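You operate a simulated robot arm through the tools that you are given. There is no shell and no other tool. Be economical: measure what you need, move in short steps, check, and stop when the job is done.

The job below is to be done with a simulated robot arm. You get a single attempt, and the scene is never put back.

## Task
Put one of the packets from the top of the low table on the white white-edged foil square. Then fetch the walnut and set it on top of the yellow bar. Then take the purple dough and put it on the back of the glass counter top. Do these in the order given. Set down upright: packet.

It is judged by the outcome, as a careful person would: the job done as asked, and still so three seconds after it is handed in. It fails if anything else is knocked over, pushed out of place, dropped, spilled or broken.

## Robot
A 6-joint arm with a two-finger gripper on a trunk, on a base that drives. Base frame: it is fixed to the floor where the robot stands at the start and does not move with it; the origin is under the middle of the robot, x ahead of it, y to its left, z up; the surface under the hand at the start is at about z = 0.5. Readings come in m, degrees, newtons and seconds.
With the tool pointing down near the work surface it reaches from about 0.14 to 0.68 m from the robot's upright axis, wherever it stands. Its first joint turns from -166.0 to 166.0 degrees. Places, roughly: back of the glass counter top [3.1, 3, 1.1]; walnut [-1.5, 7, 1]; yellow bar (4x11x3 cm) [-1.5, 5.3, 0.9]. Payload 1.57 kg.
The TCP is the grasp point between the finger pads, 0.021 m short of the fingertips. In the tool frame z runs along the fingers and y along their closing line. The gripper opens to 0.07 m. The gripper's body begins 0.05 m behind the TCP.
Orientation is told as [roll, pitch, yaw] about the base's x, y, z axes, in that order, counted from this pose: with the fingers straight down and closing along the base's y, the tool's x points along the base's -x, its y along +y and its z along -z.

## Interface
- The arm moves only by the tool play_rows. Its argument "increments" is a list of rows, each a list of 7 numbers: the shift along the base's x, y, z in m, then the turn, a rotation vector about the base's x, y, z in degrees, then the finger opening in m, from 0 to 0.07. In form: [[x, y, z, ax, ay, az, claw], ...]. A call has 1 to 12 rows; each row shifts and turns the commanded pose from where the row before left it. Each row takes 0.2 s and may step no farther than 0.05 m and 8.6 degrees from the row before; otherwise, or with a gripper value out of range, the whole call is refused. A pose out of reach is approached as far as the arm can. The call stops where the force on the tool passes 40 N (or 10 N more than at its start, if that is more) or the arm is blocked; 0.2 s more then pass. The fingers move at their own pace and stop on an object; they squeeze with about 29 N. The grip force told is the motor's: it shows also when the fingers shut on nothing. Time passes only in rows, and 0.2 s behind the last, so rows that do not move let the fingers close. It gives the time, the measured TCP pose, the force on the tool (base axes), the opening and the grip force at its end, in the units of the frame above (readings bear some noise), with the torque about the TCP (base axes, N m) and any sound that the robot's microphone picked up.
- Cameras (640 x 400 px; columns grow to the right, rows downward): "scene" is now at [0.009, 0.1516, 1.4657]; the picture's right is [-0.07, -1.00, 0.00], its down [-0.86, 0.06, -0.51] and it looks along [0.51, -0.04, -0.86] (base axes); focal length 284 px, centre (320, 200). "wrist" rides on the gripper at [0.079, 0.004, -0.081] in the tool frame; the picture's right is [-0.05, 1.00, 0.00], its down [-0.67, -0.04, -0.75] and it looks along [-0.74, -0.04, 0.67] (tool axes); focal length 256 px, centre (320, 200). There is no depth. A picture from a camera that has moved, and an enlarged one, comes with that camera's place and axes in the base frame and with its lens.
- get_image(camera): a new picture of that camera. It takes no simulated time.
- base_move(legs): drives the robot by 1 to 6 legs, each [ahead, left, turn to the left] in m, m and degrees, along the robot's own axes; the way and the turn of a leg run together, so that a leg with both is an arc; at most 1.5 m and 180 degrees a leg. The arm and the cameras ride along, it lands a little off, and it stops where it bumps. It gives what a move gives.
- head_to(pan, tilt): turns the head with the scene camera to pan (to the left, within 155 degrees either way) and tilt (down, from -29 to 69), counted from straight ahead of the robot. It gives what a move gives.
- enlarge(camera, box): a new picture of the part [left, top, right, bottom] of that camera's present view, enlarged. It takes no simulated time.
- hand_in(): hands the job in; it is judged then, once.

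Work in short steps. Places have to be worked out from the pictures, the camera data and where the tool is seen: move nearer, look again, correct. Check each grasp and each placing, and mend what went wrong. You have 165 turns and 108 pictures in all, those below and enlarged ones among them. Open the gripper and draw the arm clear of the work before you hand the job in, unless the task says otherwise; then end with one line.

The tools are called after "Call:" as name(argument=value, ...) on one line, values as JSON. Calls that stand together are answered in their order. play_rows: Moves the arm, as the interface text tells. Its arguments: {"type":"object","properties":{"increments":{"type":"array","items":{"type":"array","items":{"type":"number"}}}},"required":["increments"]} The other tools are called the same way: base_move (legs) drives the base; head_to (pan, tilt) turns the head that bears the scene camera; get_image (camera) takes a picture; enlarge (camera, box) takes an enlarged picture of a part of a camera's view; hand_in () hands the job in.

At the start:

```text
time_s: 0.0
ee_pos: [0.3859, 0.0592, 0.8126]
tcp_rot: [-0.1, 0.1, 0.0]
contact_force: [0.1, 0.2, 0.3]
wrist_torque: [-0.02, 0.01, -0.02]
grip_width: 0.0701
gripper_force: 0.1
robot x, y, heading: [0.0002, -0.0015, -0.0]
head pan, tilt: [-4.1, 59.2]
```

scene: 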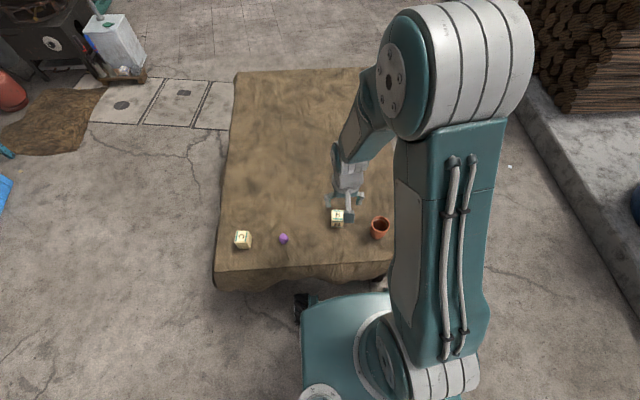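
wrist: 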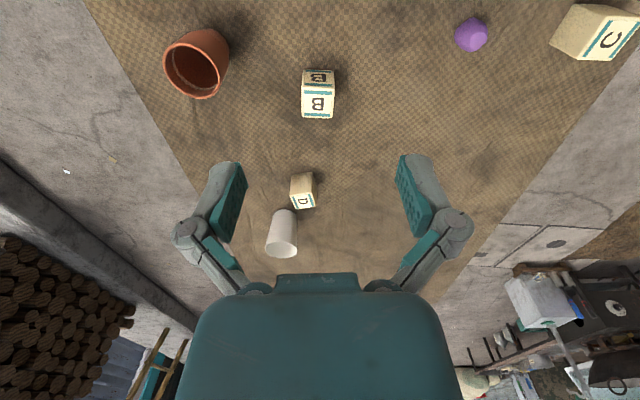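

The table in front holds blocks, a pot, a cup and a purple lump. I'll look around with the head to find the low table, foil square, bar, walnut and counter.

Call:
head_to(pan=60, tilt=15)

Call:
get_image(camera="scene")

Call:
head_to(pan=120, tilt=15)

Call:
get_image(camera="scene")

Call:
head_to(pan=0, tilt=15)

Call:
get_image(camera="scene")

```text
time_s: 1.4
ee_pos: [0.3867, 0.0603, 0.8121]
tcp_rot: [-0.1, 0.2, -0.1]
contact_force: [0.2, -0.2, -0.2]
wrist_torque: [0.0, 0.0, 0.01]
grip_width: 0.0697
gripper_force: 0.0
robot x, y, heading: [0.0004, 0.005, 0.1]
head pan, tilt: [60.0, 15.0]
```

```text
105 pictures are left
camera scene: at [-0.0116, 0.2374, 1.531], right [0.87, -0.5, 0.0], down [-0.13, -0.23, -0.97], along [0.48, 0.84, -0.26], focal length 284 px, centre (320, 200)
```

scene: 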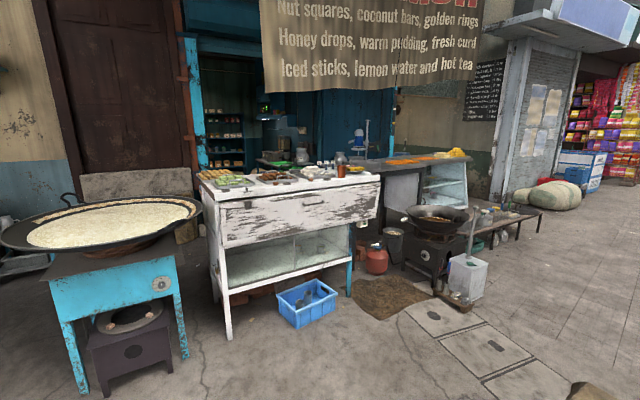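

```text
time_s: 2.6
ee_pos: [0.3858, 0.06, 0.8114]
tcp_rot: [-0.1, 0.1, -0.1]
contact_force: [0.2, 0.1, -0.2]
wrist_torque: [-0.01, 0.0, -0.01]
grip_width: 0.0701
gripper_force: 0.0
robot x, y, heading: [0.0017, -0.0029, -0.0]
head pan, tilt: [120.0, 15.0]
```

```text
104 pictures are left
camera scene: at [-0.1051, 0.2375, 1.5311], right [0.87, 0.5, 0.0], down [0.13, -0.23, -0.97], along [-0.48, 0.84, -0.26], focal length 284 px, centre (320, 200)
```

scene: 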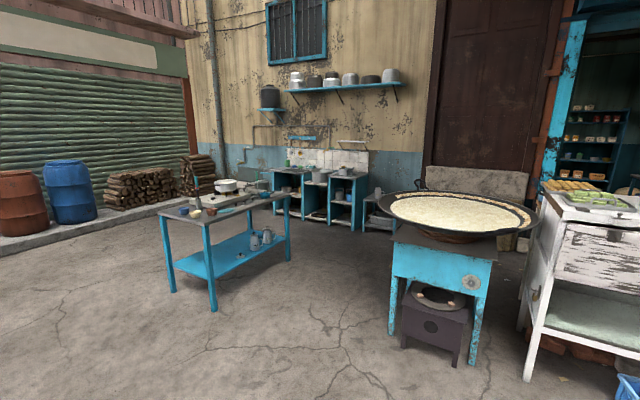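

```text
time_s: 4.7
ee_pos: [0.3852, 0.0595, 0.8119]
tcp_rot: [-0.2, 0.1, 0.1]
contact_force: [0.5, 0.3, -0.5]
wrist_torque: [-0.01, -0.03, 0.01]
grip_width: 0.0702
gripper_force: 0.0
robot x, y, heading: [0.0031, -0.0042, -0.1]
head pan, tilt: [0.0, 15.0]
```

```text
103 pictures are left
camera scene: at [0.035, 0.1566, 1.531], right [0.0, -1.0, 0.0], down [-0.26, 0.0, -0.97], along [0.97, 0.0, -0.26], focal length 284 px, centre (320, 200)
```

scene: 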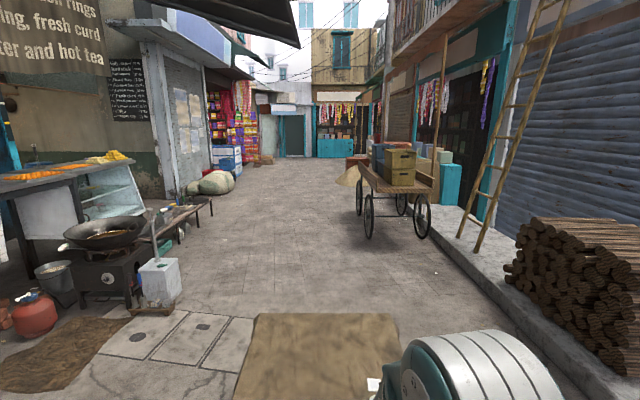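

The low bench beyond the glass counter may be the "low table"; I'll enlarge there, and the counter area.

Call:
enlarge(camera="scene", box=[0, 130, 240, 280])

Call:
head_to(pan=45, tilt=15)

Call:
enlarge(camera="scene", box=[240, 120, 480, 270])

Call:
enlarge(camera="scene", box=[40, 120, 280, 270])

```text
2.67 times, centred on (120, 205) of scene
camera zoom: at [0.035, 0.1566, 1.531], right [0.0, -1.0, 0.0], down [-0.26, 0.0, -0.97], along [0.97, 0.0, -0.26], focal length 758 px, centre (853, 187)
```

zoom: 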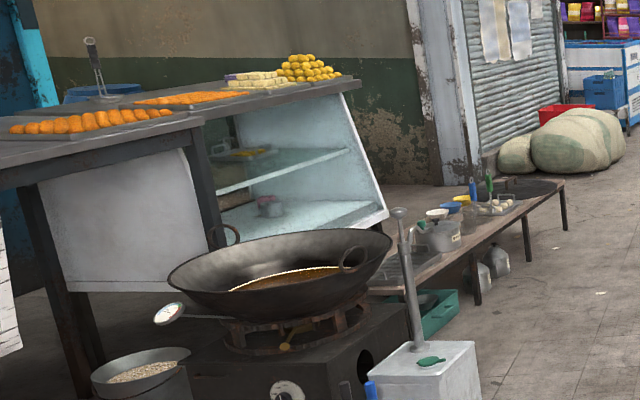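

```text
time_s: 5.8
ee_pos: [0.3855, 0.06, 0.8121]
tcp_rot: [-0.1, 0.1, 0.0]
contact_force: [0.4, 0.1, -0.9]
wrist_torque: [0.03, 0.0, 0.0]
grip_width: 0.0699
gripper_force: 0.0
robot x, y, heading: [0.0022, 0.0016, -0.1]
head pan, tilt: [45.0, 15.0]
```

```text
2.67 times, centred on (360, 195) of scene
camera zoom: at [0.0077, 0.2225, 1.531], right [0.71, -0.71, 0.0], down [-0.18, -0.18, -0.97], along [0.68, 0.68, -0.26], focal length 758 px, centre (213, 213)
```

zoom: 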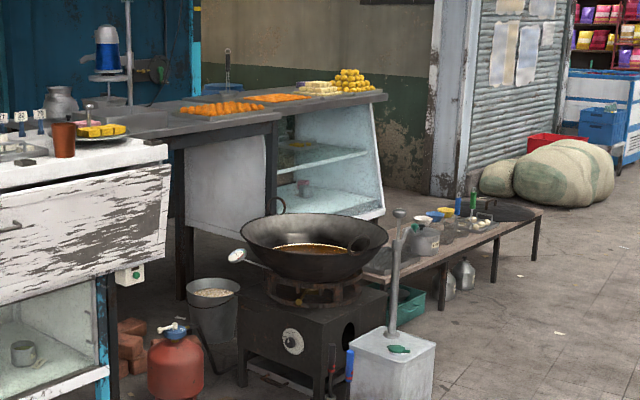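

```text
2.67 times, centred on (160, 195) of scene
camera zoom: at [0.0077, 0.2225, 1.531], right [0.71, -0.71, 0.0], down [-0.18, -0.18, -0.97], along [0.68, 0.68, -0.26], focal length 758 px, centre (747, 213)
```

zoom: 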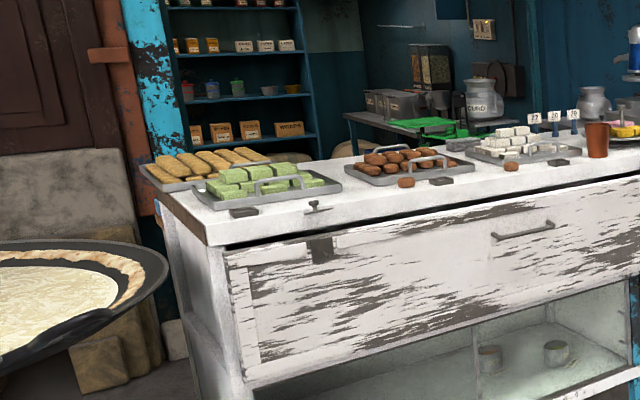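

Now looking to the right and behind for the low table with packets and foil squares.

Call:
head_to(pan=-60, tilt=20)

Call:
get_image(camera="scene")

Call:
head_to(pan=-125, tilt=20)

Call:
get_image(camera="scene")

Call:
head_to(pan=155, tilt=20)

Call:
get_image(camera="scene")

Call:
head_to(pan=110, tilt=15)

Call:
enlarge(camera="scene", box=[80, 120, 320, 270])

```text
time_s: 7.6
ee_pos: [0.3864, 0.0598, 0.8124]
tcp_rot: [-0.2, 0.1, 0.0]
contact_force: [0.2, -0.1, -0.3]
wrist_torque: [0.01, 0.0, -0.04]
grip_width: 0.0698
gripper_force: 0.1
robot x, y, heading: [-0.0011, -0.0006, 0.4]
head pan, tilt: [-60.0, 20.0]
```

```text
99 pictures are left
camera scene: at [-0.0118, 0.0759, 1.523], right [-0.87, -0.5, 0.0], down [-0.17, 0.3, -0.94], along [0.47, -0.81, -0.34], focal length 284 px, centre (320, 200)
```

scene: 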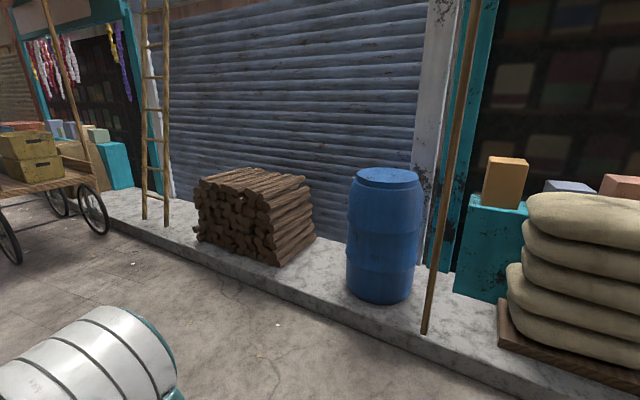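

```text
time_s: 8.9
ee_pos: [0.3864, 0.0605, 0.8125]
tcp_rot: [-0.1, 0.1, 0.0]
contact_force: [0.1, 0.1, -1.3]
wrist_torque: [0.01, 0.0, -0.02]
grip_width: 0.0702
gripper_force: 0.0
robot x, y, heading: [0.0065, -0.004, -0.1]
head pan, tilt: [-125.0, 20.0]
```

```text
98 pictures are left
camera scene: at [-0.1118, 0.0802, 1.5231], right [-0.82, 0.57, 0.0], down [0.19, 0.28, -0.94], along [-0.54, -0.77, -0.34], focal length 284 px, centre (320, 200)
```

scene: 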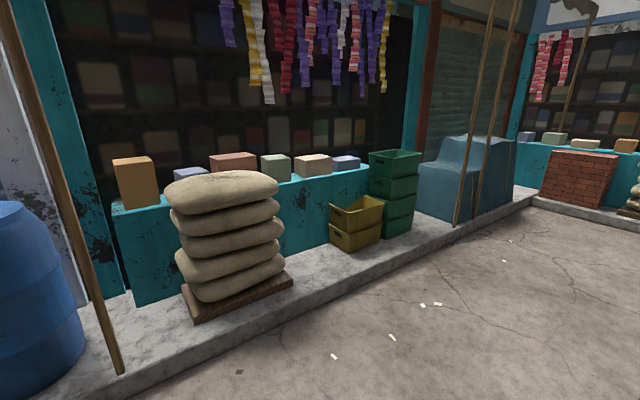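

```text
time_s: 12.8
ee_pos: [0.3852, 0.0591, 0.8123]
tcp_rot: [-0.1, 0.1, 0.0]
contact_force: [0.2, -0.4, 0.4]
wrist_torque: [-0.02, -0.02, -0.04]
grip_width: 0.0699
gripper_force: 0.1
robot x, y, heading: [-0.0023, 0.0002, -0.1]
head pan, tilt: [154.7, 20.0]
```

```text
97 pictures are left
camera scene: at [-0.1426, 0.1963, 1.5231], right [0.43, 0.9, 0.0], down [0.31, -0.15, -0.94], along [-0.85, 0.4, -0.34], focal length 284 px, centre (320, 200)
```

scene: 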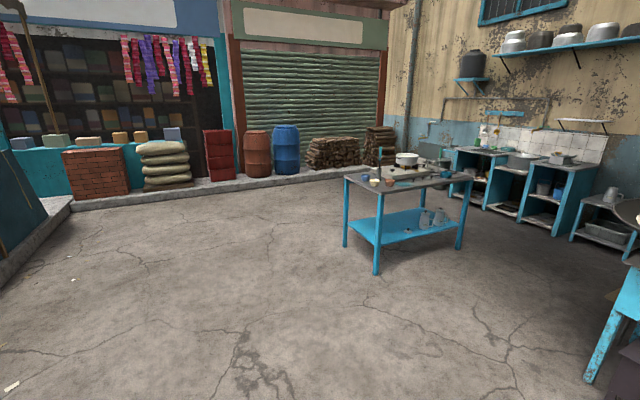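

```text
time_s: 13.9
ee_pos: [0.3862, 0.0602, 0.8116]
tcp_rot: [-0.2, 0.1, 0.0]
contact_force: [0.9, 0.0, 0.5]
wrist_torque: [0.02, 0.0, 0.03]
grip_width: 0.0698
gripper_force: 0.0
robot x, y, heading: [-0.003, -0.0008, -0.0]
head pan, tilt: [110.0, 15.0]
```

```text
2.67 times, centred on (200, 195) of scene
camera zoom: at [-0.0904, 0.2443, 1.5311], right [0.94, 0.34, 0.0], down [0.09, -0.24, -0.97], along [-0.33, 0.91, -0.26], focal length 758 px, centre (640, 213)
```

zoom: 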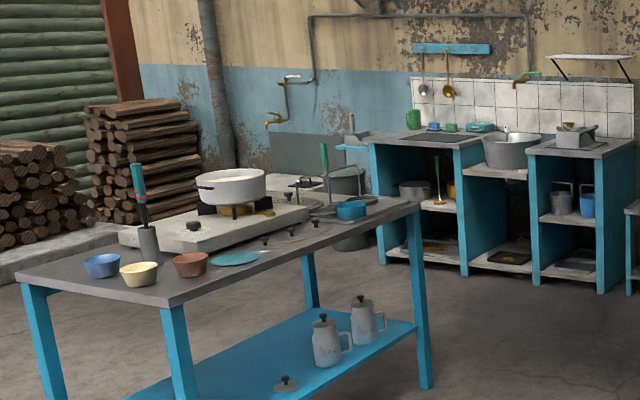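

I'll check what's on the table in front more closely for the purple lump and any packets.

Call:
head_to(pan=0, tilt=60)

Call:
enlarge(camera="scene", box=[200, 160, 440, 310])

Call:
enlarge(camera="wrist", box=[120, 0, 640, 300])

```text
time_s: 15.8
ee_pos: [0.3861, 0.0589, 0.8105]
tcp_rot: [-0.1, 0.1, 0.0]
contact_force: [0.1, -0.1, -0.9]
wrist_torque: [0.0, 0.01, 0.0]
grip_width: 0.0698
gripper_force: 0.0
robot x, y, heading: [-0.0015, -0.002, -0.0]
head pan, tilt: [0.0, 60.0]
```

```text
2.67 times, centred on (320, 235) of scene
camera zoom: at [0.0082, 0.1565, 1.4648], right [0.0, -1.0, 0.0], down [-0.87, 0.0, -0.5], along [0.5, 0.0, -0.87], focal length 758 px, centre (320, 107)
```

zoom: 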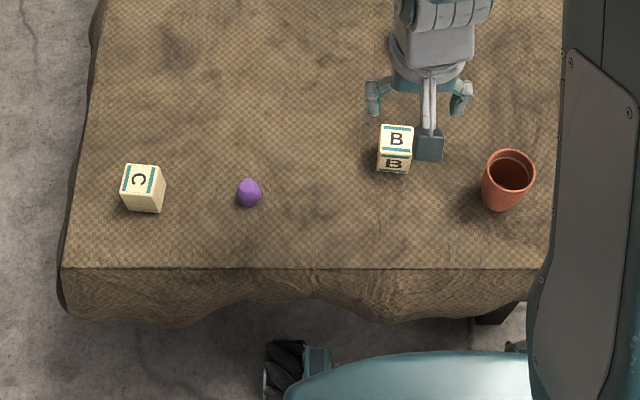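

```text
1.23 times, centred on (380, 150) of wrist
camera zoom: at [0.3077, 0.0644, 0.8927], right [0.05, 1.0, 0.0], down [0.67, -0.03, 0.74], along [0.74, -0.04, -0.67], focal length 315 px, centre (246, 262)
```

zoom: 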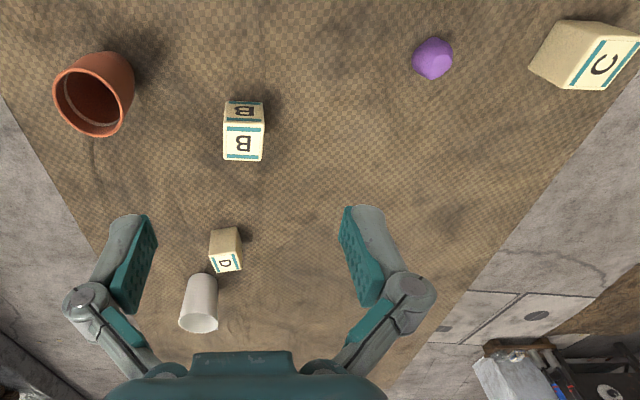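

The purple dough is on this front table (for later). The bench in front of the glass counter looks like the low table with packets; I'll back off, skirt the cloth table on its left, and take a closer look.

Call:
base_move(legs=[[-0.15, 0, 0], [0, 0.98, 0], [1.35, 0, 0], [0.5, -0.3, 0], [1.3, 0, 0]])

Call:
head_to(pan=70, tilt=35)

Call:
get_image(camera="scene")

```text
time_s: 37.1
ee_pos: [3.3755, 0.7867, 0.8112]
tcp_rot: [-0.1, 0.0, 3.4]
contact_force: [0.1, -0.2, -0.1]
wrist_torque: [-0.01, 0.02, -0.01]
grip_width: 0.0701
gripper_force: 0.1
robot x, y, heading: [2.9933, 0.7046, 3.4]
head pan, tilt: [0.0, 60.0]
```

```text
time_s: 38.5
ee_pos: [3.3753, 0.7866, 0.8119]
tcp_rot: [-0.2, 0.1, 3.4]
contact_force: [0.5, 0.3, 0.6]
wrist_torque: [0.0, -0.01, 0.01]
grip_width: 0.0697
gripper_force: 0.1
robot x, y, heading: [2.9968, 0.7022, 3.3]
head pan, tilt: [70.0, 35.0]
```

```text
93 pictures are left
camera scene: at [2.9525, 0.9417, 1.499], right [0.96, -0.29, 0.0], down [-0.17, -0.55, -0.82], along [0.23, 0.78, -0.57], focal length 284 px, centre (320, 200)
```

scene: 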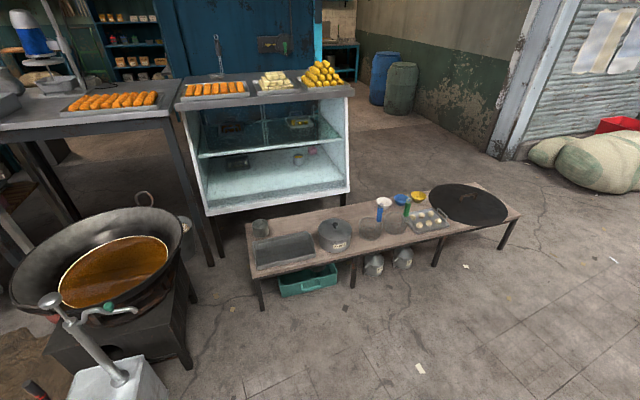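

Call:
enlarge(camera="scene", box=[160, 40, 370, 170])

Call:
enlarge(camera="scene", box=[230, 170, 520, 310])

```text
3.05 times, centred on (265, 105) of scene
camera zoom: at [2.9525, 0.9417, 1.499], right [0.96, -0.29, 0.0], down [-0.17, -0.55, -0.82], along [0.23, 0.78, -0.57], focal length 866 px, centre (488, 490)
```

zoom: 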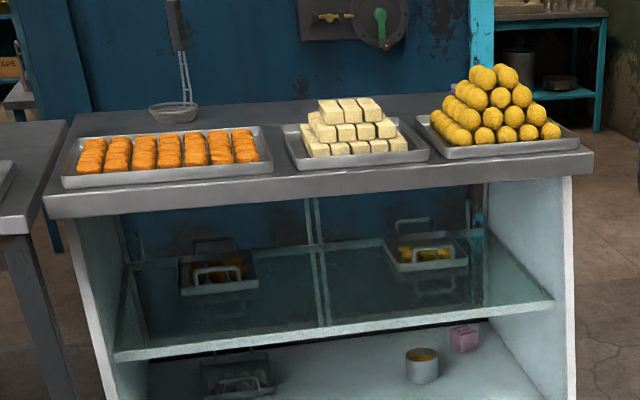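

```text
2.21 times, centred on (375, 240) of scene
camera zoom: at [2.9525, 0.9417, 1.499], right [0.96, -0.29, 0.0], down [-0.17, -0.55, -0.82], along [0.23, 0.78, -0.57], focal length 627 px, centre (199, 112)
```

zoom: 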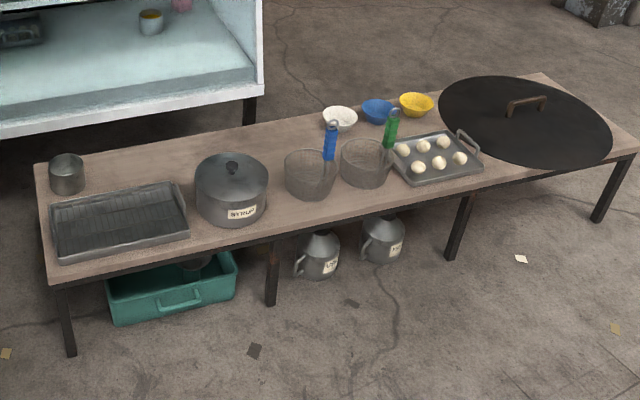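

No packets on the bench. I'll look into the shop interior behind the counters and back toward the cloth table.

Call:
head_to(pan=110, tilt=12)

Call:
get_image(camera="scene")

Call:
head_to(pan=-155, tilt=20)

Call:
get_image(camera="scene")

Call:
head_to(pan=-10, tilt=12)

Call:
get_image(camera="scene")

```text
time_s: 39.6
ee_pos: [3.3764, 0.786, 0.8122]
tcp_rot: [-0.1, 0.0, 3.3]
contact_force: [-0.1, 0.2, -0.1]
wrist_torque: [0.0, 0.0, 0.03]
grip_width: 0.0701
gripper_force: 0.1
robot x, y, heading: [2.9987, 0.702, 3.3]
head pan, tilt: [110.0, 12.0]
```

```text
90 pictures are left
camera scene: at [2.8903, 0.943, 1.5359], right [0.92, 0.4, 0.0], down [0.08, -0.19, -0.98], along [-0.39, 0.9, -0.21], focal length 284 px, centre (320, 200)
```

scene: 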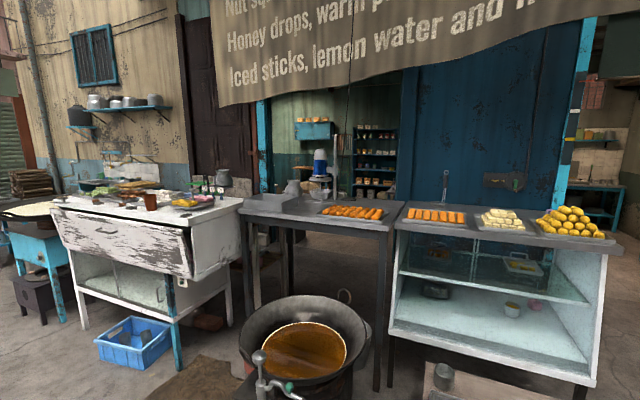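

```text
time_s: 43.3
ee_pos: [3.3765, 0.7872, 0.8115]
tcp_rot: [-0.2, 0.1, 3.2]
contact_force: [-0.9, 0.0, -0.3]
wrist_torque: [0.01, 0.01, -0.02]
grip_width: 0.0701
gripper_force: 0.0
robot x, y, heading: [2.9944, 0.7025, 3.4]
head pan, tilt: [-154.7, 20.0]
```

```text
89 pictures are left
camera scene: at [2.8454, 0.8128, 1.5231], right [-0.48, 0.88, 0.0], down [0.3, 0.16, -0.94], along [-0.83, -0.45, -0.34], focal length 284 px, centre (320, 200)
```

scene: 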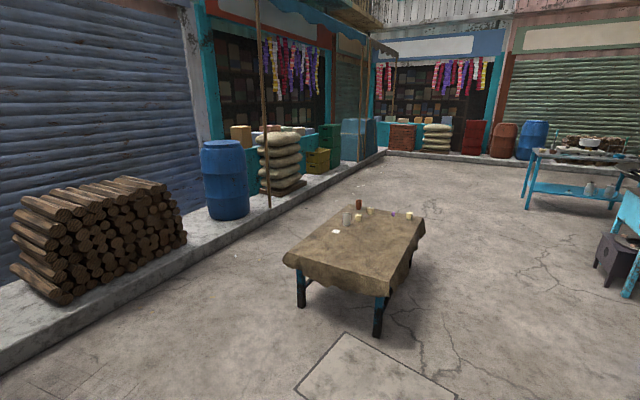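

```text
time_s: 45.6
ee_pos: [3.3765, 0.7877, 0.8126]
tcp_rot: [-0.1, 0.1, 3.3]
contact_force: [-0.3, -0.3, -0.4]
wrist_torque: [-0.02, 0.03, -0.02]
grip_width: 0.0701
gripper_force: 0.1
robot x, y, heading: [2.993, 0.7048, 2.7]
head pan, tilt: [-10.0, 12.0]
```

```text
88 pictures are left
camera scene: at [3.0198, 0.8465, 1.536], right [-0.12, -0.99, 0.0], down [-0.21, 0.02, -0.98], along [0.97, -0.11, -0.21], focal length 284 px, centre (320, 200)
```

scene: 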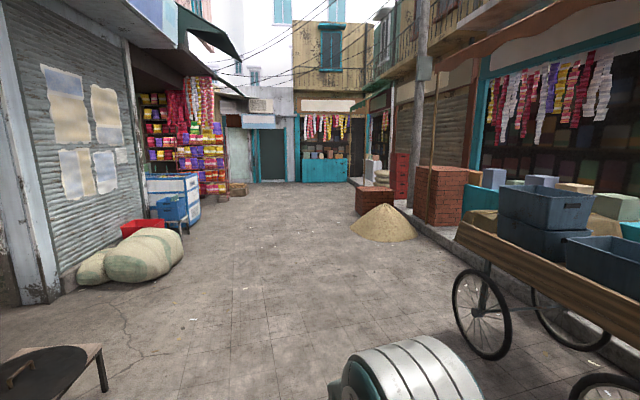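

A small white square lies on the cloth table. I'll turn toward it and zoom, and check the inside of the shop for packets.

Call:
head_to(pan=-155, tilt=20)

Call:
enlarge(camera="scene", box=[280, 190, 440, 290])

Call:
head_to(pan=10, tilt=12)

Call:
enlarge(camera="scene", box=[200, 70, 440, 220])

Call:
head_to(pan=110, tilt=12)

Call:
enlarge(camera="scene", box=[40, 110, 280, 260])

Call:
enlarge(camera="scene", box=[480, 110, 640, 210])

```text
time_s: 47.8
ee_pos: [3.3773, 0.7856, 0.8126]
tcp_rot: [-0.1, 0.1, 3.4]
contact_force: [0.1, 0.1, -0.2]
wrist_torque: [-0.05, 0.01, 0.01]
grip_width: 0.0699
gripper_force: 0.1
robot x, y, heading: [2.9943, 0.7053, 3.3]
head pan, tilt: [-154.7, 20.0]
```

```text
4.00 times, centred on (360, 240) of scene
camera zoom: at [2.8454, 0.8127, 1.5231], right [-0.48, 0.88, 0.0], down [0.3, 0.16, -0.94], along [-0.82, -0.45, -0.34], focal length 1136 px, centre (160, 40)
```

zoom: 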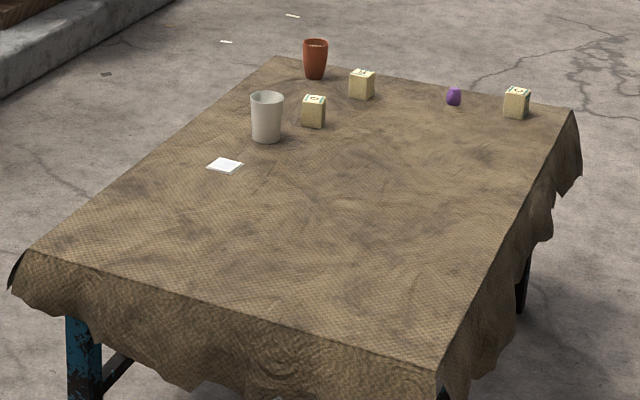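

```text
time_s: 50.4
ee_pos: [3.3768, 0.7863, 0.8123]
tcp_rot: [-0.1, 0.1, 3.3]
contact_force: [0.2, -0.3, 0.1]
wrist_torque: [0.01, 0.0, -0.05]
grip_width: 0.0699
gripper_force: 0.1
robot x, y, heading: [2.9958, 0.7071, 3.3]
head pan, tilt: [10.0, 12.0]
```

```text
2.67 times, centred on (320, 145) of scene
camera zoom: at [3.0179, 0.8789, 1.5359], right [0.23, -0.97, 0.0], down [-0.2, -0.05, -0.98], along [0.95, 0.22, -0.21], focal length 758 px, centre (320, 347)
```

zoom: 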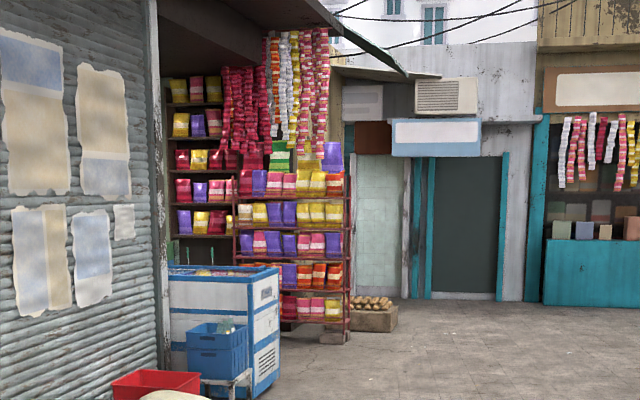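

```text
time_s: 52.1
ee_pos: [3.3761, 0.7862, 0.8128]
tcp_rot: [-0.1, 0.1, 3.2]
contact_force: [0.1, 0.5, -0.9]
wrist_torque: [0.04, -0.01, -0.01]
grip_width: 0.0698
gripper_force: 0.0
robot x, y, heading: [2.9932, 0.7038, 3.4]
head pan, tilt: [110.0, 12.0]
```

```text
2.67 times, centred on (160, 185) of scene
camera zoom: at [2.8903, 0.9431, 1.536], right [0.92, 0.4, 0.0], down [0.08, -0.19, -0.98], along [-0.39, 0.9, -0.21], focal length 758 px, centre (747, 240)
```

zoom: 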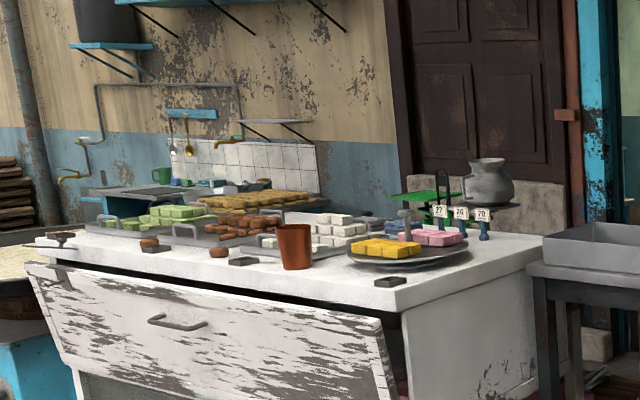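

```text
4.00 times, centred on (560, 160) of scene
camera zoom: at [2.8903, 0.9431, 1.536], right [0.92, 0.4, 0.0], down [0.08, -0.19, -0.98], along [-0.39, 0.9, -0.21], focal length 1136 px, centre (-640, 360)
```

zoom: 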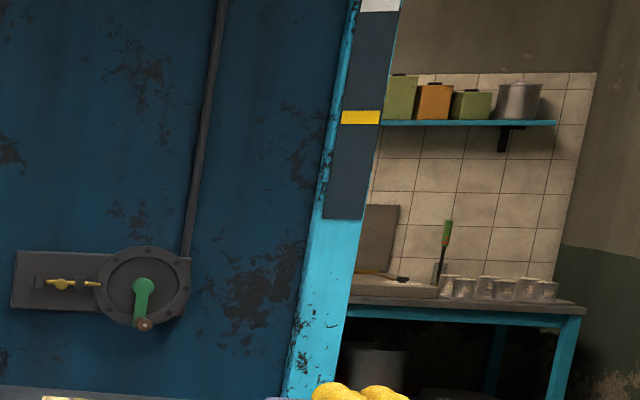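

The white square on the cloth table (≈[0.97, −0.07]) looks like the foil square, and the lettered boxes sit nearby. I'll drive to the table's right side, facing it, and look closely.

Call:
base_move(legs=[[0, 0, 86.7], [-1.35, 0, 0], [0, 1.0, 0], [0, 1.12, 0]])

Call:
head_to(pan=0, tilt=55)

Call:
get_image(camera="scene")

Call:
get_image(camera="wrist")

```text
time_s: 72.8
ee_pos: [0.7668, -0.2516, 0.8131]
tcp_rot: [0.0, 0.0, 91.1]
contact_force: [-0.6, 0.3, 1.1]
wrist_torque: [-0.03, -0.01, -0.01]
grip_width: 0.07
gripper_force: 0.0
robot x, y, heading: [0.8335, -0.6379, 91.1]
head pan, tilt: [110.0, 12.0]
```

```text
time_s: 74.7
ee_pos: [0.7666, -0.2524, 0.8122]
tcp_rot: [-0.1, 0.2, 91.1]
contact_force: [0.2, 0.2, 0.8]
wrist_torque: [-0.01, 0.01, 0.0]
grip_width: 0.0699
gripper_force: 0.1
robot x, y, heading: [0.8347, -0.639, 91.0]
head pan, tilt: [0.0, 55.0]
```

```text
83 pictures are left
camera scene: at [0.6784, -0.6251, 1.4709], right [1.0, 0.02, 0.0], down [0.02, -0.82, -0.57], along [-0.01, 0.57, -0.82], focal length 284 px, centre (320, 200)
```

scene: 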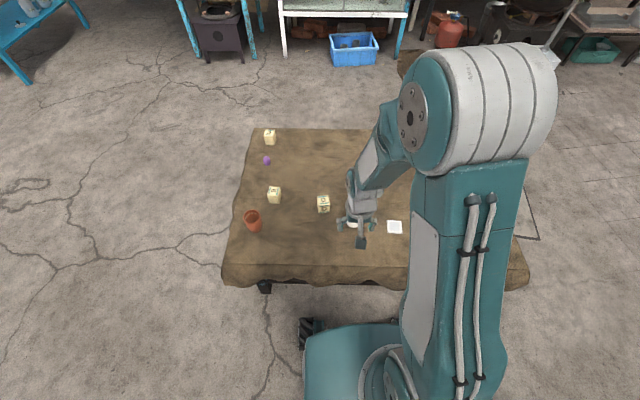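

```text
82 pictures are left
camera wrist: at [0.7647, -0.3313, 0.8927], right [-1.0, 0.03, 0.0], down [0.02, 0.67, 0.74], along [0.03, 0.74, -0.67], focal length 256 px, centre (320, 200)
```

wrist: 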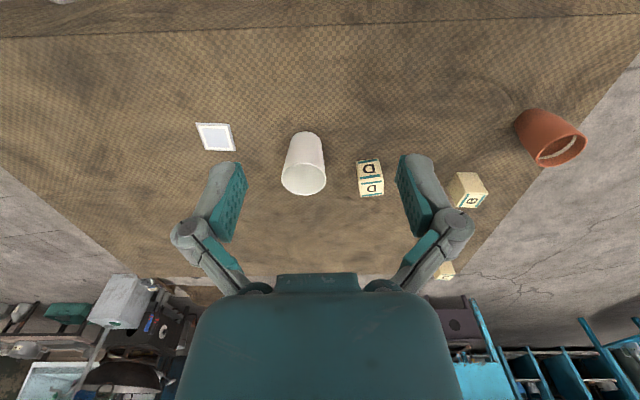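

Call:
enlarge(camera="wrist", box=[180, 100, 500, 300])

Call:
enlarge(camera="scene", box=[220, 120, 420, 245])

```text
2.00 times, centred on (340, 200) of wrist
camera zoom: at [0.7647, -0.3313, 0.8927], right [-1.0, 0.03, 0.0], down [0.02, 0.67, 0.74], along [0.03, 0.74, -0.67], focal length 512 px, centre (280, 200)
```

zoom: 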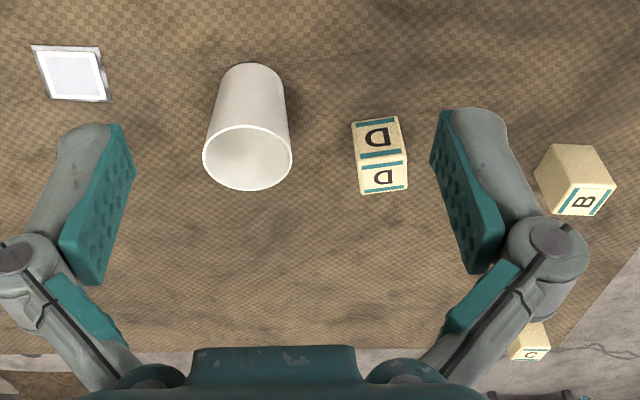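

```text
3.20 times, centred on (320, 182) of scene
camera zoom: at [0.6784, -0.6251, 1.4709], right [1.0, 0.02, 0.0], down [0.02, -0.82, -0.57], along [-0.01, 0.57, -0.82], focal length 909 px, centre (320, 256)
```

zoom: 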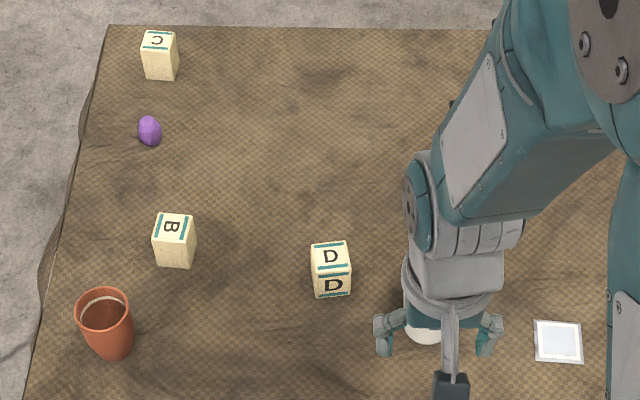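

I take the lettered cartons as the packets; D is nearest, at ≈[0.68, 0.02], the foil at ≈[0.96, −0.07]. D is near the reach limit, so I ease the base 0.1 m forward.

Call:
base_move(legs=[[0.1, 0, -1]])

Call:
play_rows(increments=[[0, 0.03, 0, 0, 0, 0, 0.07], [-0.03, 0.03, 0, 0, 0, 2, 0.07], [-0.03, 0.03, 0, 0, 0, 2, 0.07], [0, 0, 0, 0, 0, 2, 0.07], [0, 0, 0, 0, 0, 1, 0.07]])

Call:
get_image(camera="wrist")

```text
time_s: 75.8
ee_pos: [0.7716, -0.1512, 0.8114]
tcp_rot: [-0.1, 0.1, 90.2]
contact_force: [-0.3, 0.7, 0.2]
wrist_torque: [-0.02, -0.01, 0.01]
grip_width: 0.07
gripper_force: 0.2
robot x, y, heading: [0.8335, -0.5344, 90.3]
head pan, tilt: [0.0, 55.0]
```

```text
time_s: 77.0
ee_pos: [0.7119, -0.0618, 0.8114]
tcp_rot: [0.0, 0.1, 97.3]
contact_force: [-0.4, -0.1, -0.1]
wrist_torque: [0.01, -0.02, 0.01]
grip_width: 0.0701
gripper_force: 0.0
robot x, y, heading: [0.8339, -0.5315, 90.1]
head pan, tilt: [0.0, 55.0]
```

```text
79 pictures are left
camera wrist: at [0.7185, -0.1401, 0.8922], right [-1.0, -0.07, 0.0], down [-0.05, 0.67, 0.74], along [-0.05, 0.74, -0.67], focal length 256 px, centre (320, 200)
```

wrist: 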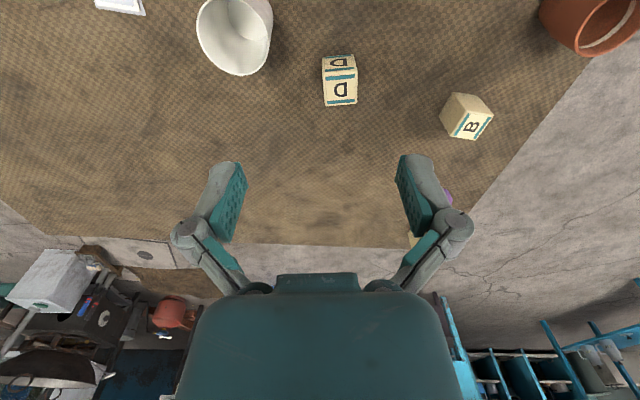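

D's top is at ≈[0.681, 0.017]; moving over it and descending partway.

Call:
play_rows(increments=[[-0.015, 0.04, 0, 0, 0, 1, 0.07], [-0.016, 0.039, 0, 0, 0, 1, 0.07], [0, 0, -0.05, 0, 0, 0, 0.07], [0, 0, -0.05, 0, 0, 0, 0.07], [0, 0, -0.04, 0, 0, 0, 0.07], [0, 0, 0, 0, 0, 0, 0.07]])

Call:
get_image(camera="wrist")

Call:
enlarge(camera="scene", box=[220, 130, 420, 255])

```text
time_s: 78.4
ee_pos: [0.6791, 0.0204, 0.6698]
tcp_rot: [0.1, 0.0, 99.2]
contact_force: [-0.6, -0.1, 0.2]
wrist_torque: [-0.01, 0.02, -0.02]
grip_width: 0.07
gripper_force: 0.0
robot x, y, heading: [0.8338, -0.5348, 90.3]
head pan, tilt: [0.0, 55.0]
```

```text
78 pictures are left
camera wrist: at [0.6899, -0.0584, 0.7502], right [-0.99, -0.11, 0.0], down [-0.07, 0.66, 0.74], along [-0.08, 0.74, -0.67], focal length 256 px, centre (320, 200)
```

wrist: 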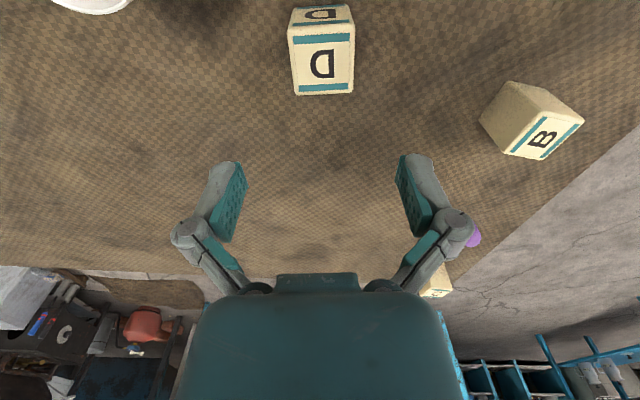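

```text
3.20 times, centred on (320, 192) of scene
camera zoom: at [0.6767, -0.5208, 1.4707], right [1.0, 0.0, 0.0], down [0.0, -0.82, -0.57], along [0.0, 0.57, -0.82], focal length 909 px, centre (320, 224)
```

zoom: 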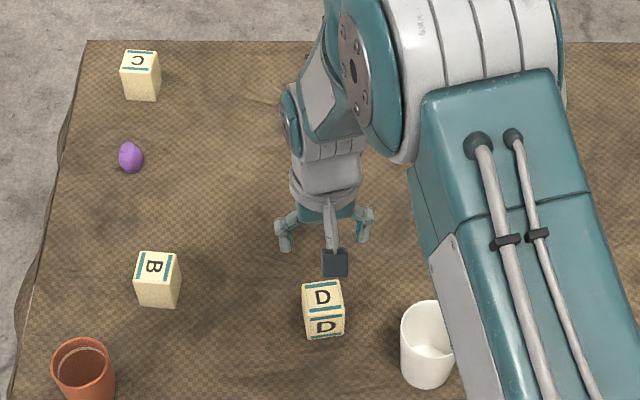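

Alignment is good (D ≈ [0.681, 0.015]). Descending and closing.

Call:
play_rows(increments=[[0.001, -0.005, -0.04, 0, 0, 0, 0.07], [0, 0, -0.04, 0, 0, 0, 0.07], [0, 0, -0.04, 0, 0, 0, 0.07], [0, 0, -0.023, 0, 0, 0, 0.07], [0, 0, 0, 0, 0, 0, 0.07], [0, 0, 0, 0, 0, 0, 0.03], [0, 0, 0, 0, 0, 0, 0.03], [0, 0, 0, 0, 0, 0, 0.03]])

Call:
get_image(camera="wrist")

```text
time_s: 80.2
ee_pos: [0.6802, 0.0117, 0.5276]
tcp_rot: [0.0, 0.0, 99.2]
contact_force: [-1.6, 0.8, 6.3]
wrist_torque: [0.03, -0.04, -0.01]
grip_width: 0.044
gripper_force: 29.1
robot x, y, heading: [0.8336, -0.5408, 90.1]
head pan, tilt: [0.0, 55.0]
```

```text
76 pictures are left
camera wrist: at [0.6899, -0.0666, 0.6084], right [-0.99, -0.11, 0.0], down [-0.07, 0.66, 0.75], along [-0.08, 0.74, -0.67], focal length 256 px, centre (320, 200)
```

wrist: 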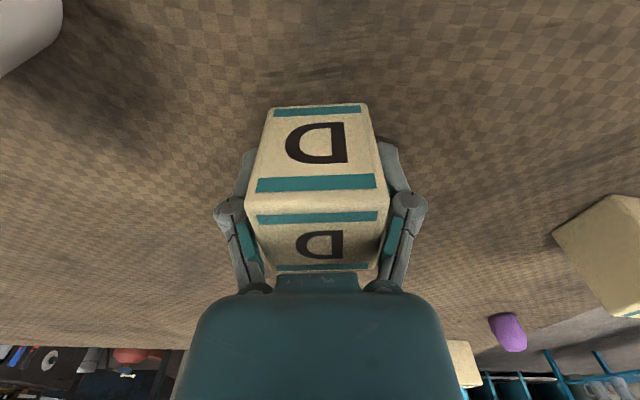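

Held (0.044 m). Lifting and moving above the foil, clear of the cup.

Call:
play_rows(increments=[[0, 0, 0.05, 0, 0, 0, 0.03], [0, 0, 0.05, 0, 0, 0, 0.03], [0, 0, 0.05, 0, 0, 0, 0.03], [0, 0, 0.05, 0, 0, 0, 0.03], [0.047, -0.014, 0, 0, 0, -2, 0.03], [0.047, -0.014, 0, 0, 0, -2, 0.03], [0.047, -0.014, 0, 0, 0, -2, 0.03], [0.047, -0.014, 0, 0, 0, -2, 0.03], [0.047, -0.014, 0, 0, 0, -2, 0.03], [0.046, -0.013, 0, 0, 0, 0, 0.03], [0, 0, 0, 0, 0, 0, 0.03]])

Call:
get_image(camera="wrist")

Call:
head_to(pan=-20, tilt=60)

Call:
get_image(camera="scene")

```text
time_s: 82.6
ee_pos: [0.9645, -0.0689, 0.7252]
tcp_rot: [-0.1, 0.0, 89.2]
contact_force: [0.0, 0.0, -0.6]
wrist_torque: [-0.02, -0.01, -0.01]
grip_width: 0.0445
gripper_force: 28.9
robot x, y, heading: [0.8307, -0.5303, 90.0]
head pan, tilt: [0.0, 55.0]
```

```text
75 pictures are left
camera wrist: at [0.96, -0.1483, 0.8065], right [-1.0, 0.07, 0.0], down [0.04, 0.67, 0.74], along [0.05, 0.74, -0.67], focal length 256 px, centre (320, 200)
```

wrist: 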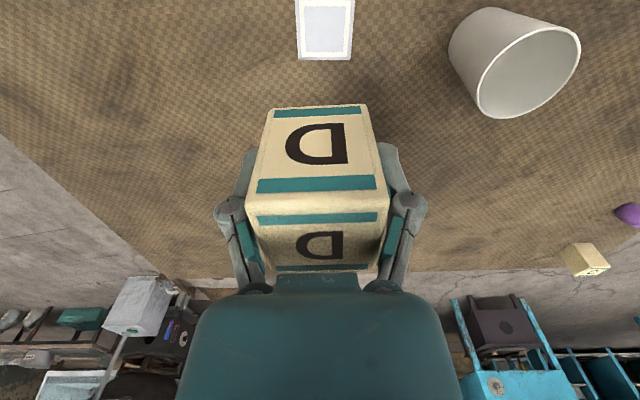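

```text
time_s: 83.5
ee_pos: [0.9646, -0.0686, 0.7256]
tcp_rot: [-0.1, 0.1, 89.1]
contact_force: [0.5, -0.4, -0.1]
wrist_torque: [-0.02, 0.01, 0.0]
grip_width: 0.0444
gripper_force: 28.8
robot x, y, heading: [0.8292, -0.5371, 90.0]
head pan, tilt: [-20.0, 60.0]
```

```text
74 pictures are left
camera scene: at [0.7016, -0.5305, 1.4649], right [0.94, -0.34, 0.0], down [-0.29, -0.82, -0.5], along [0.17, 0.47, -0.87], focal length 284 px, centre (320, 200)
```

scene: 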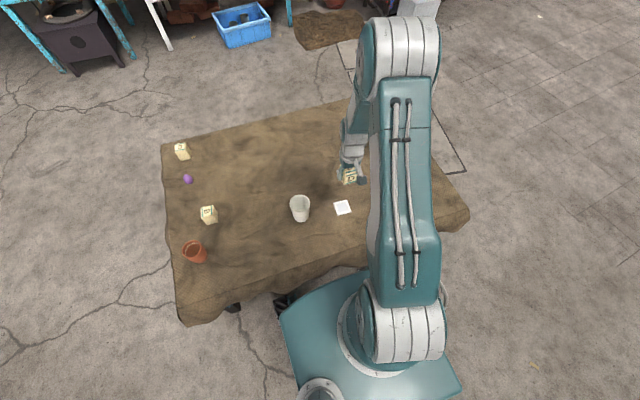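

Foil centre ≈[0.962, −0.070]. Lowering D onto it, then checking before release.

Call:
play_rows(increments=[[-0.002, -0.004, -0.05, 0, 0, -1.5, 0.03], [0, 0, -0.05, 0, 0, -1.5, 0.03], [0, 0, -0.05, 0, 0, 0, 0.03], [0, 0, -0.03, 0, 0, 0, 0.03], [0, 0, -0.014, 0, 0, 0, 0.03], [0, 0, 0, 0, 0, 0, 0.03]])

Call:
enlarge(camera="scene", box=[280, 160, 400, 235])

Call:
enlarge(camera="wrist", box=[160, 0, 480, 200])

```text
refused: row 1 steps farther than a row can; nothing moved
```

```text
5.33 times, centred on (340, 198) of scene
camera zoom: at [0.7016, -0.5305, 1.4649], right [0.94, -0.34, 0.0], down [-0.29, -0.82, -0.5], along [0.17, 0.47, -0.87], focal length 1515 px, centre (213, 213)
```

zoom: 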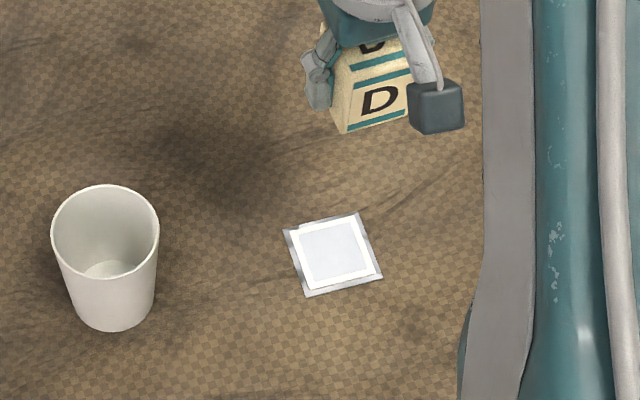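

```text
2.00 times, centred on (320, 100) of wrist
camera zoom: at [0.9597, -0.1481, 0.8065], right [-1.0, 0.07, 0.0], down [0.04, 0.67, 0.74], along [0.05, 0.74, -0.67], focal length 512 px, centre (320, 400)
```

zoom: 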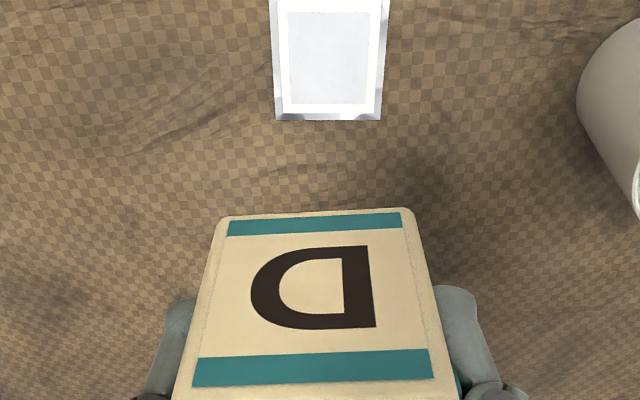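

Row too large; splitting into smaller rows. Zoom confirms the white-edged foil at ≈[0.961, −0.070].

Call:
play_rows(increments=[[-0.003, -0.004, -0.04, 0, 0, -1.5, 0.03], [0, 0, -0.045, 0, 0, -1.5, 0.03], [0, 0, -0.045, 0, 0, 0, 0.03], [0, 0, -0.04, 0, 0, 0, 0.03], [0, 0, -0.024, 0, 0, 0, 0.03], [0, 0, 0, 0, 0, 0, 0.03]])

Call:
enlarge(camera="scene", box=[280, 160, 400, 235])

```text
time_s: 84.9
ee_pos: [0.959, -0.0734, 0.5358]
tcp_rot: [0.0, -0.1, 86.2]
contact_force: [0.7, 0.0, -1.1]
wrist_torque: [0.03, -0.01, 0.0]
grip_width: 0.0443
gripper_force: 28.8
robot x, y, heading: [0.8315, -0.537, 90.2]
head pan, tilt: [-20.0, 60.0]
```

```text
5.33 times, centred on (340, 198) of scene
camera zoom: at [0.7017, -0.5303, 1.4649], right [0.94, -0.34, 0.0], down [-0.29, -0.82, -0.5], along [0.17, 0.47, -0.87], focal length 1515 px, centre (213, 213)
```

zoom: 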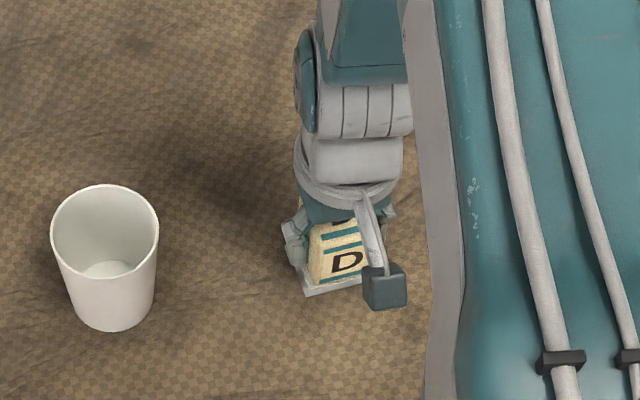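

Well centred over the foil; lowering the last bit and releasing.

Call:
play_rows(increments=[[0.001, 0, -0.004, 0, 0, 0, 0.03], [0, 0, -0.003, 0, 0, 0, 0.03], [0, 0, 0, 0, 0, 0, 0.03], [0, 0, 0, 0, 0, 0, 0.05], [0, 0, 0, 0, 0, 0, 0.07], [0, 0, 0.03, 0, 0, 0, 0.07], [0, 0, 0.05, 0, 0, 0, 0.07], [0, 0, 0.05, 0, 0, 0, 0.07], [0, 0, 0.05, 0, 0, 0, 0.07], [0, 0, 0.05, 0, 0, 0, 0.07], [-0.02, -0.04, 0.02, 0, 0, 0, 0.07]])

Call:
enlarge(camera="wrist", box=[160, 0, 480, 200])

Call:
enlarge(camera="scene", box=[280, 160, 400, 235])

```text
time_s: 87.3
ee_pos: [0.9442, -0.1155, 0.7748]
tcp_rot: [0.0, 0.0, 86.3]
contact_force: [-0.3, 0.1, -1.3]
wrist_torque: [-0.01, 0.0, 0.02]
grip_width: 0.0701
gripper_force: 0.0
robot x, y, heading: [0.8325, -0.5356, 90.3]
head pan, tilt: [-20.0, 60.0]
```

```text
2.00 times, centred on (320, 100) of wrist
camera zoom: at [0.9352, -0.1935, 0.8559], right [-0.99, 0.12, 0.0], down [0.08, 0.66, 0.74], along [0.09, 0.74, -0.67], focal length 512 px, centre (320, 400)
```

zoom: 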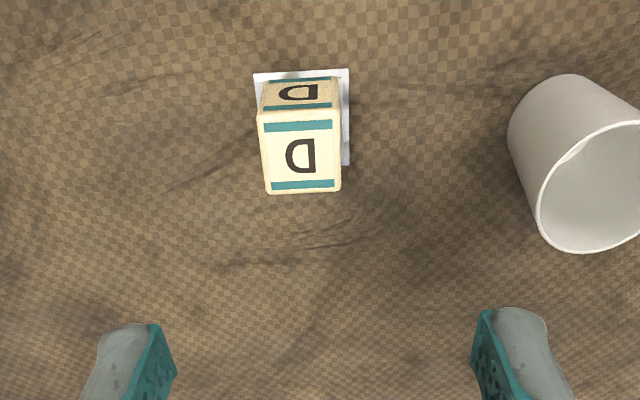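

```text
5.33 times, centred on (340, 198) of scene
camera zoom: at [0.7007, -0.531, 1.4649], right [0.94, -0.34, 0.0], down [-0.29, -0.82, -0.5], along [0.17, 0.47, -0.87], focal length 1515 px, centre (213, 213)
```

zoom: 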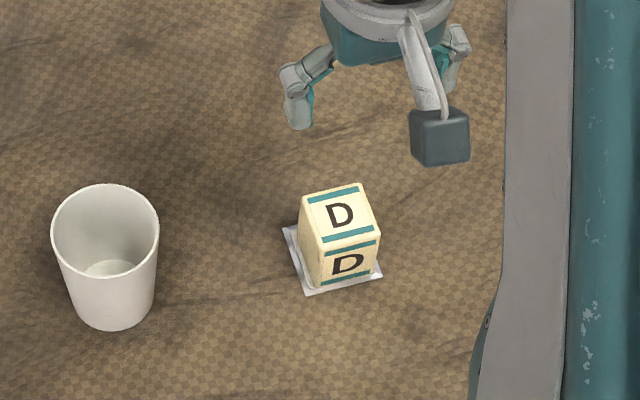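

D stands upright within the foil. The listed spots at y≈5–7 lie behind the wall, so there must be a back room reached past the glass counter; I'll drive there and look.

Call:
base_move(legs=[[-0.25, 0, 0], [0, -1.5, 0], [0.6, -1.35, 0], [0.6, -1.35, 0], [1.3, 0, 0]])

Call:
head_to(pan=10, tilt=12)

Call:
get_image(camera="scene")

```text
time_s: 100.3
ee_pos: [3.2413, -0.0445, 0.7737]
tcp_rot: [0.9, -0.1, 78.9]
contact_force: [0.3, -0.6, 0.1]
wrist_torque: [0.02, 0.03, 0.0]
grip_width: 0.07
gripper_force: 0.0
robot x, y, heading: [3.063, -0.4447, 82.9]
head pan, tilt: [-20.0, 60.0]
stopped in leg 3: the robot was blocked; the commanded pose is now the measured one
```

```text
time_s: 101.5
ee_pos: [3.2399, -0.0435, 0.7748]
tcp_rot: [0.7, 0.0, 79.1]
contact_force: [0.0, -0.5, -0.5]
wrist_torque: [-0.03, -0.01, 0.0]
grip_width: 0.07
gripper_force: 0.0
robot x, y, heading: [3.0674, -0.4471, 83.0]
head pan, tilt: [10.0, 12.0]
```

```text
68 pictures are left
camera scene: at [2.9006, -0.3888, 1.5358], right [1.0, 0.05, 0.0], down [0.01, -0.21, -0.98], along [-0.05, 0.98, -0.21], focal length 284 px, centre (320, 200)
```

scene: 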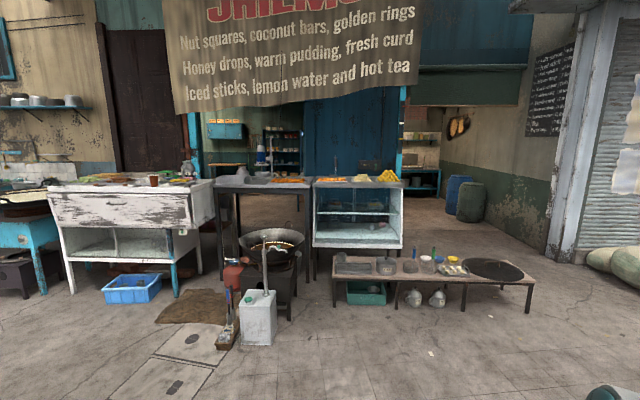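

Something blocked me on the right (likely the cart). Looking there.

Call:
head_to(pan=-95, tilt=40)

Call:
get_image(camera="scene")

```text
time_s: 103.3
ee_pos: [3.24, -0.0442, 0.7752]
tcp_rot: [0.7, -0.1, 79.1]
contact_force: [-0.1, -0.4, 0.9]
wrist_torque: [0.0, -0.02, 0.0]
grip_width: 0.07
gripper_force: 0.0
robot x, y, heading: [3.0653, -0.4448, 83.1]
head pan, tilt: [-95.0, 40.0]
```

```text
67 pictures are left
camera scene: at [2.9878, -0.4995, 1.4916], right [-0.21, -0.98, 0.0], down [-0.63, 0.13, -0.77], along [0.75, -0.16, -0.64], focal length 284 px, centre (320, 200)
```

scene: 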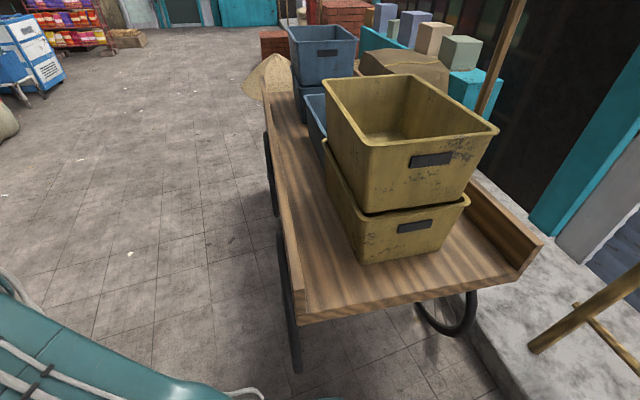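

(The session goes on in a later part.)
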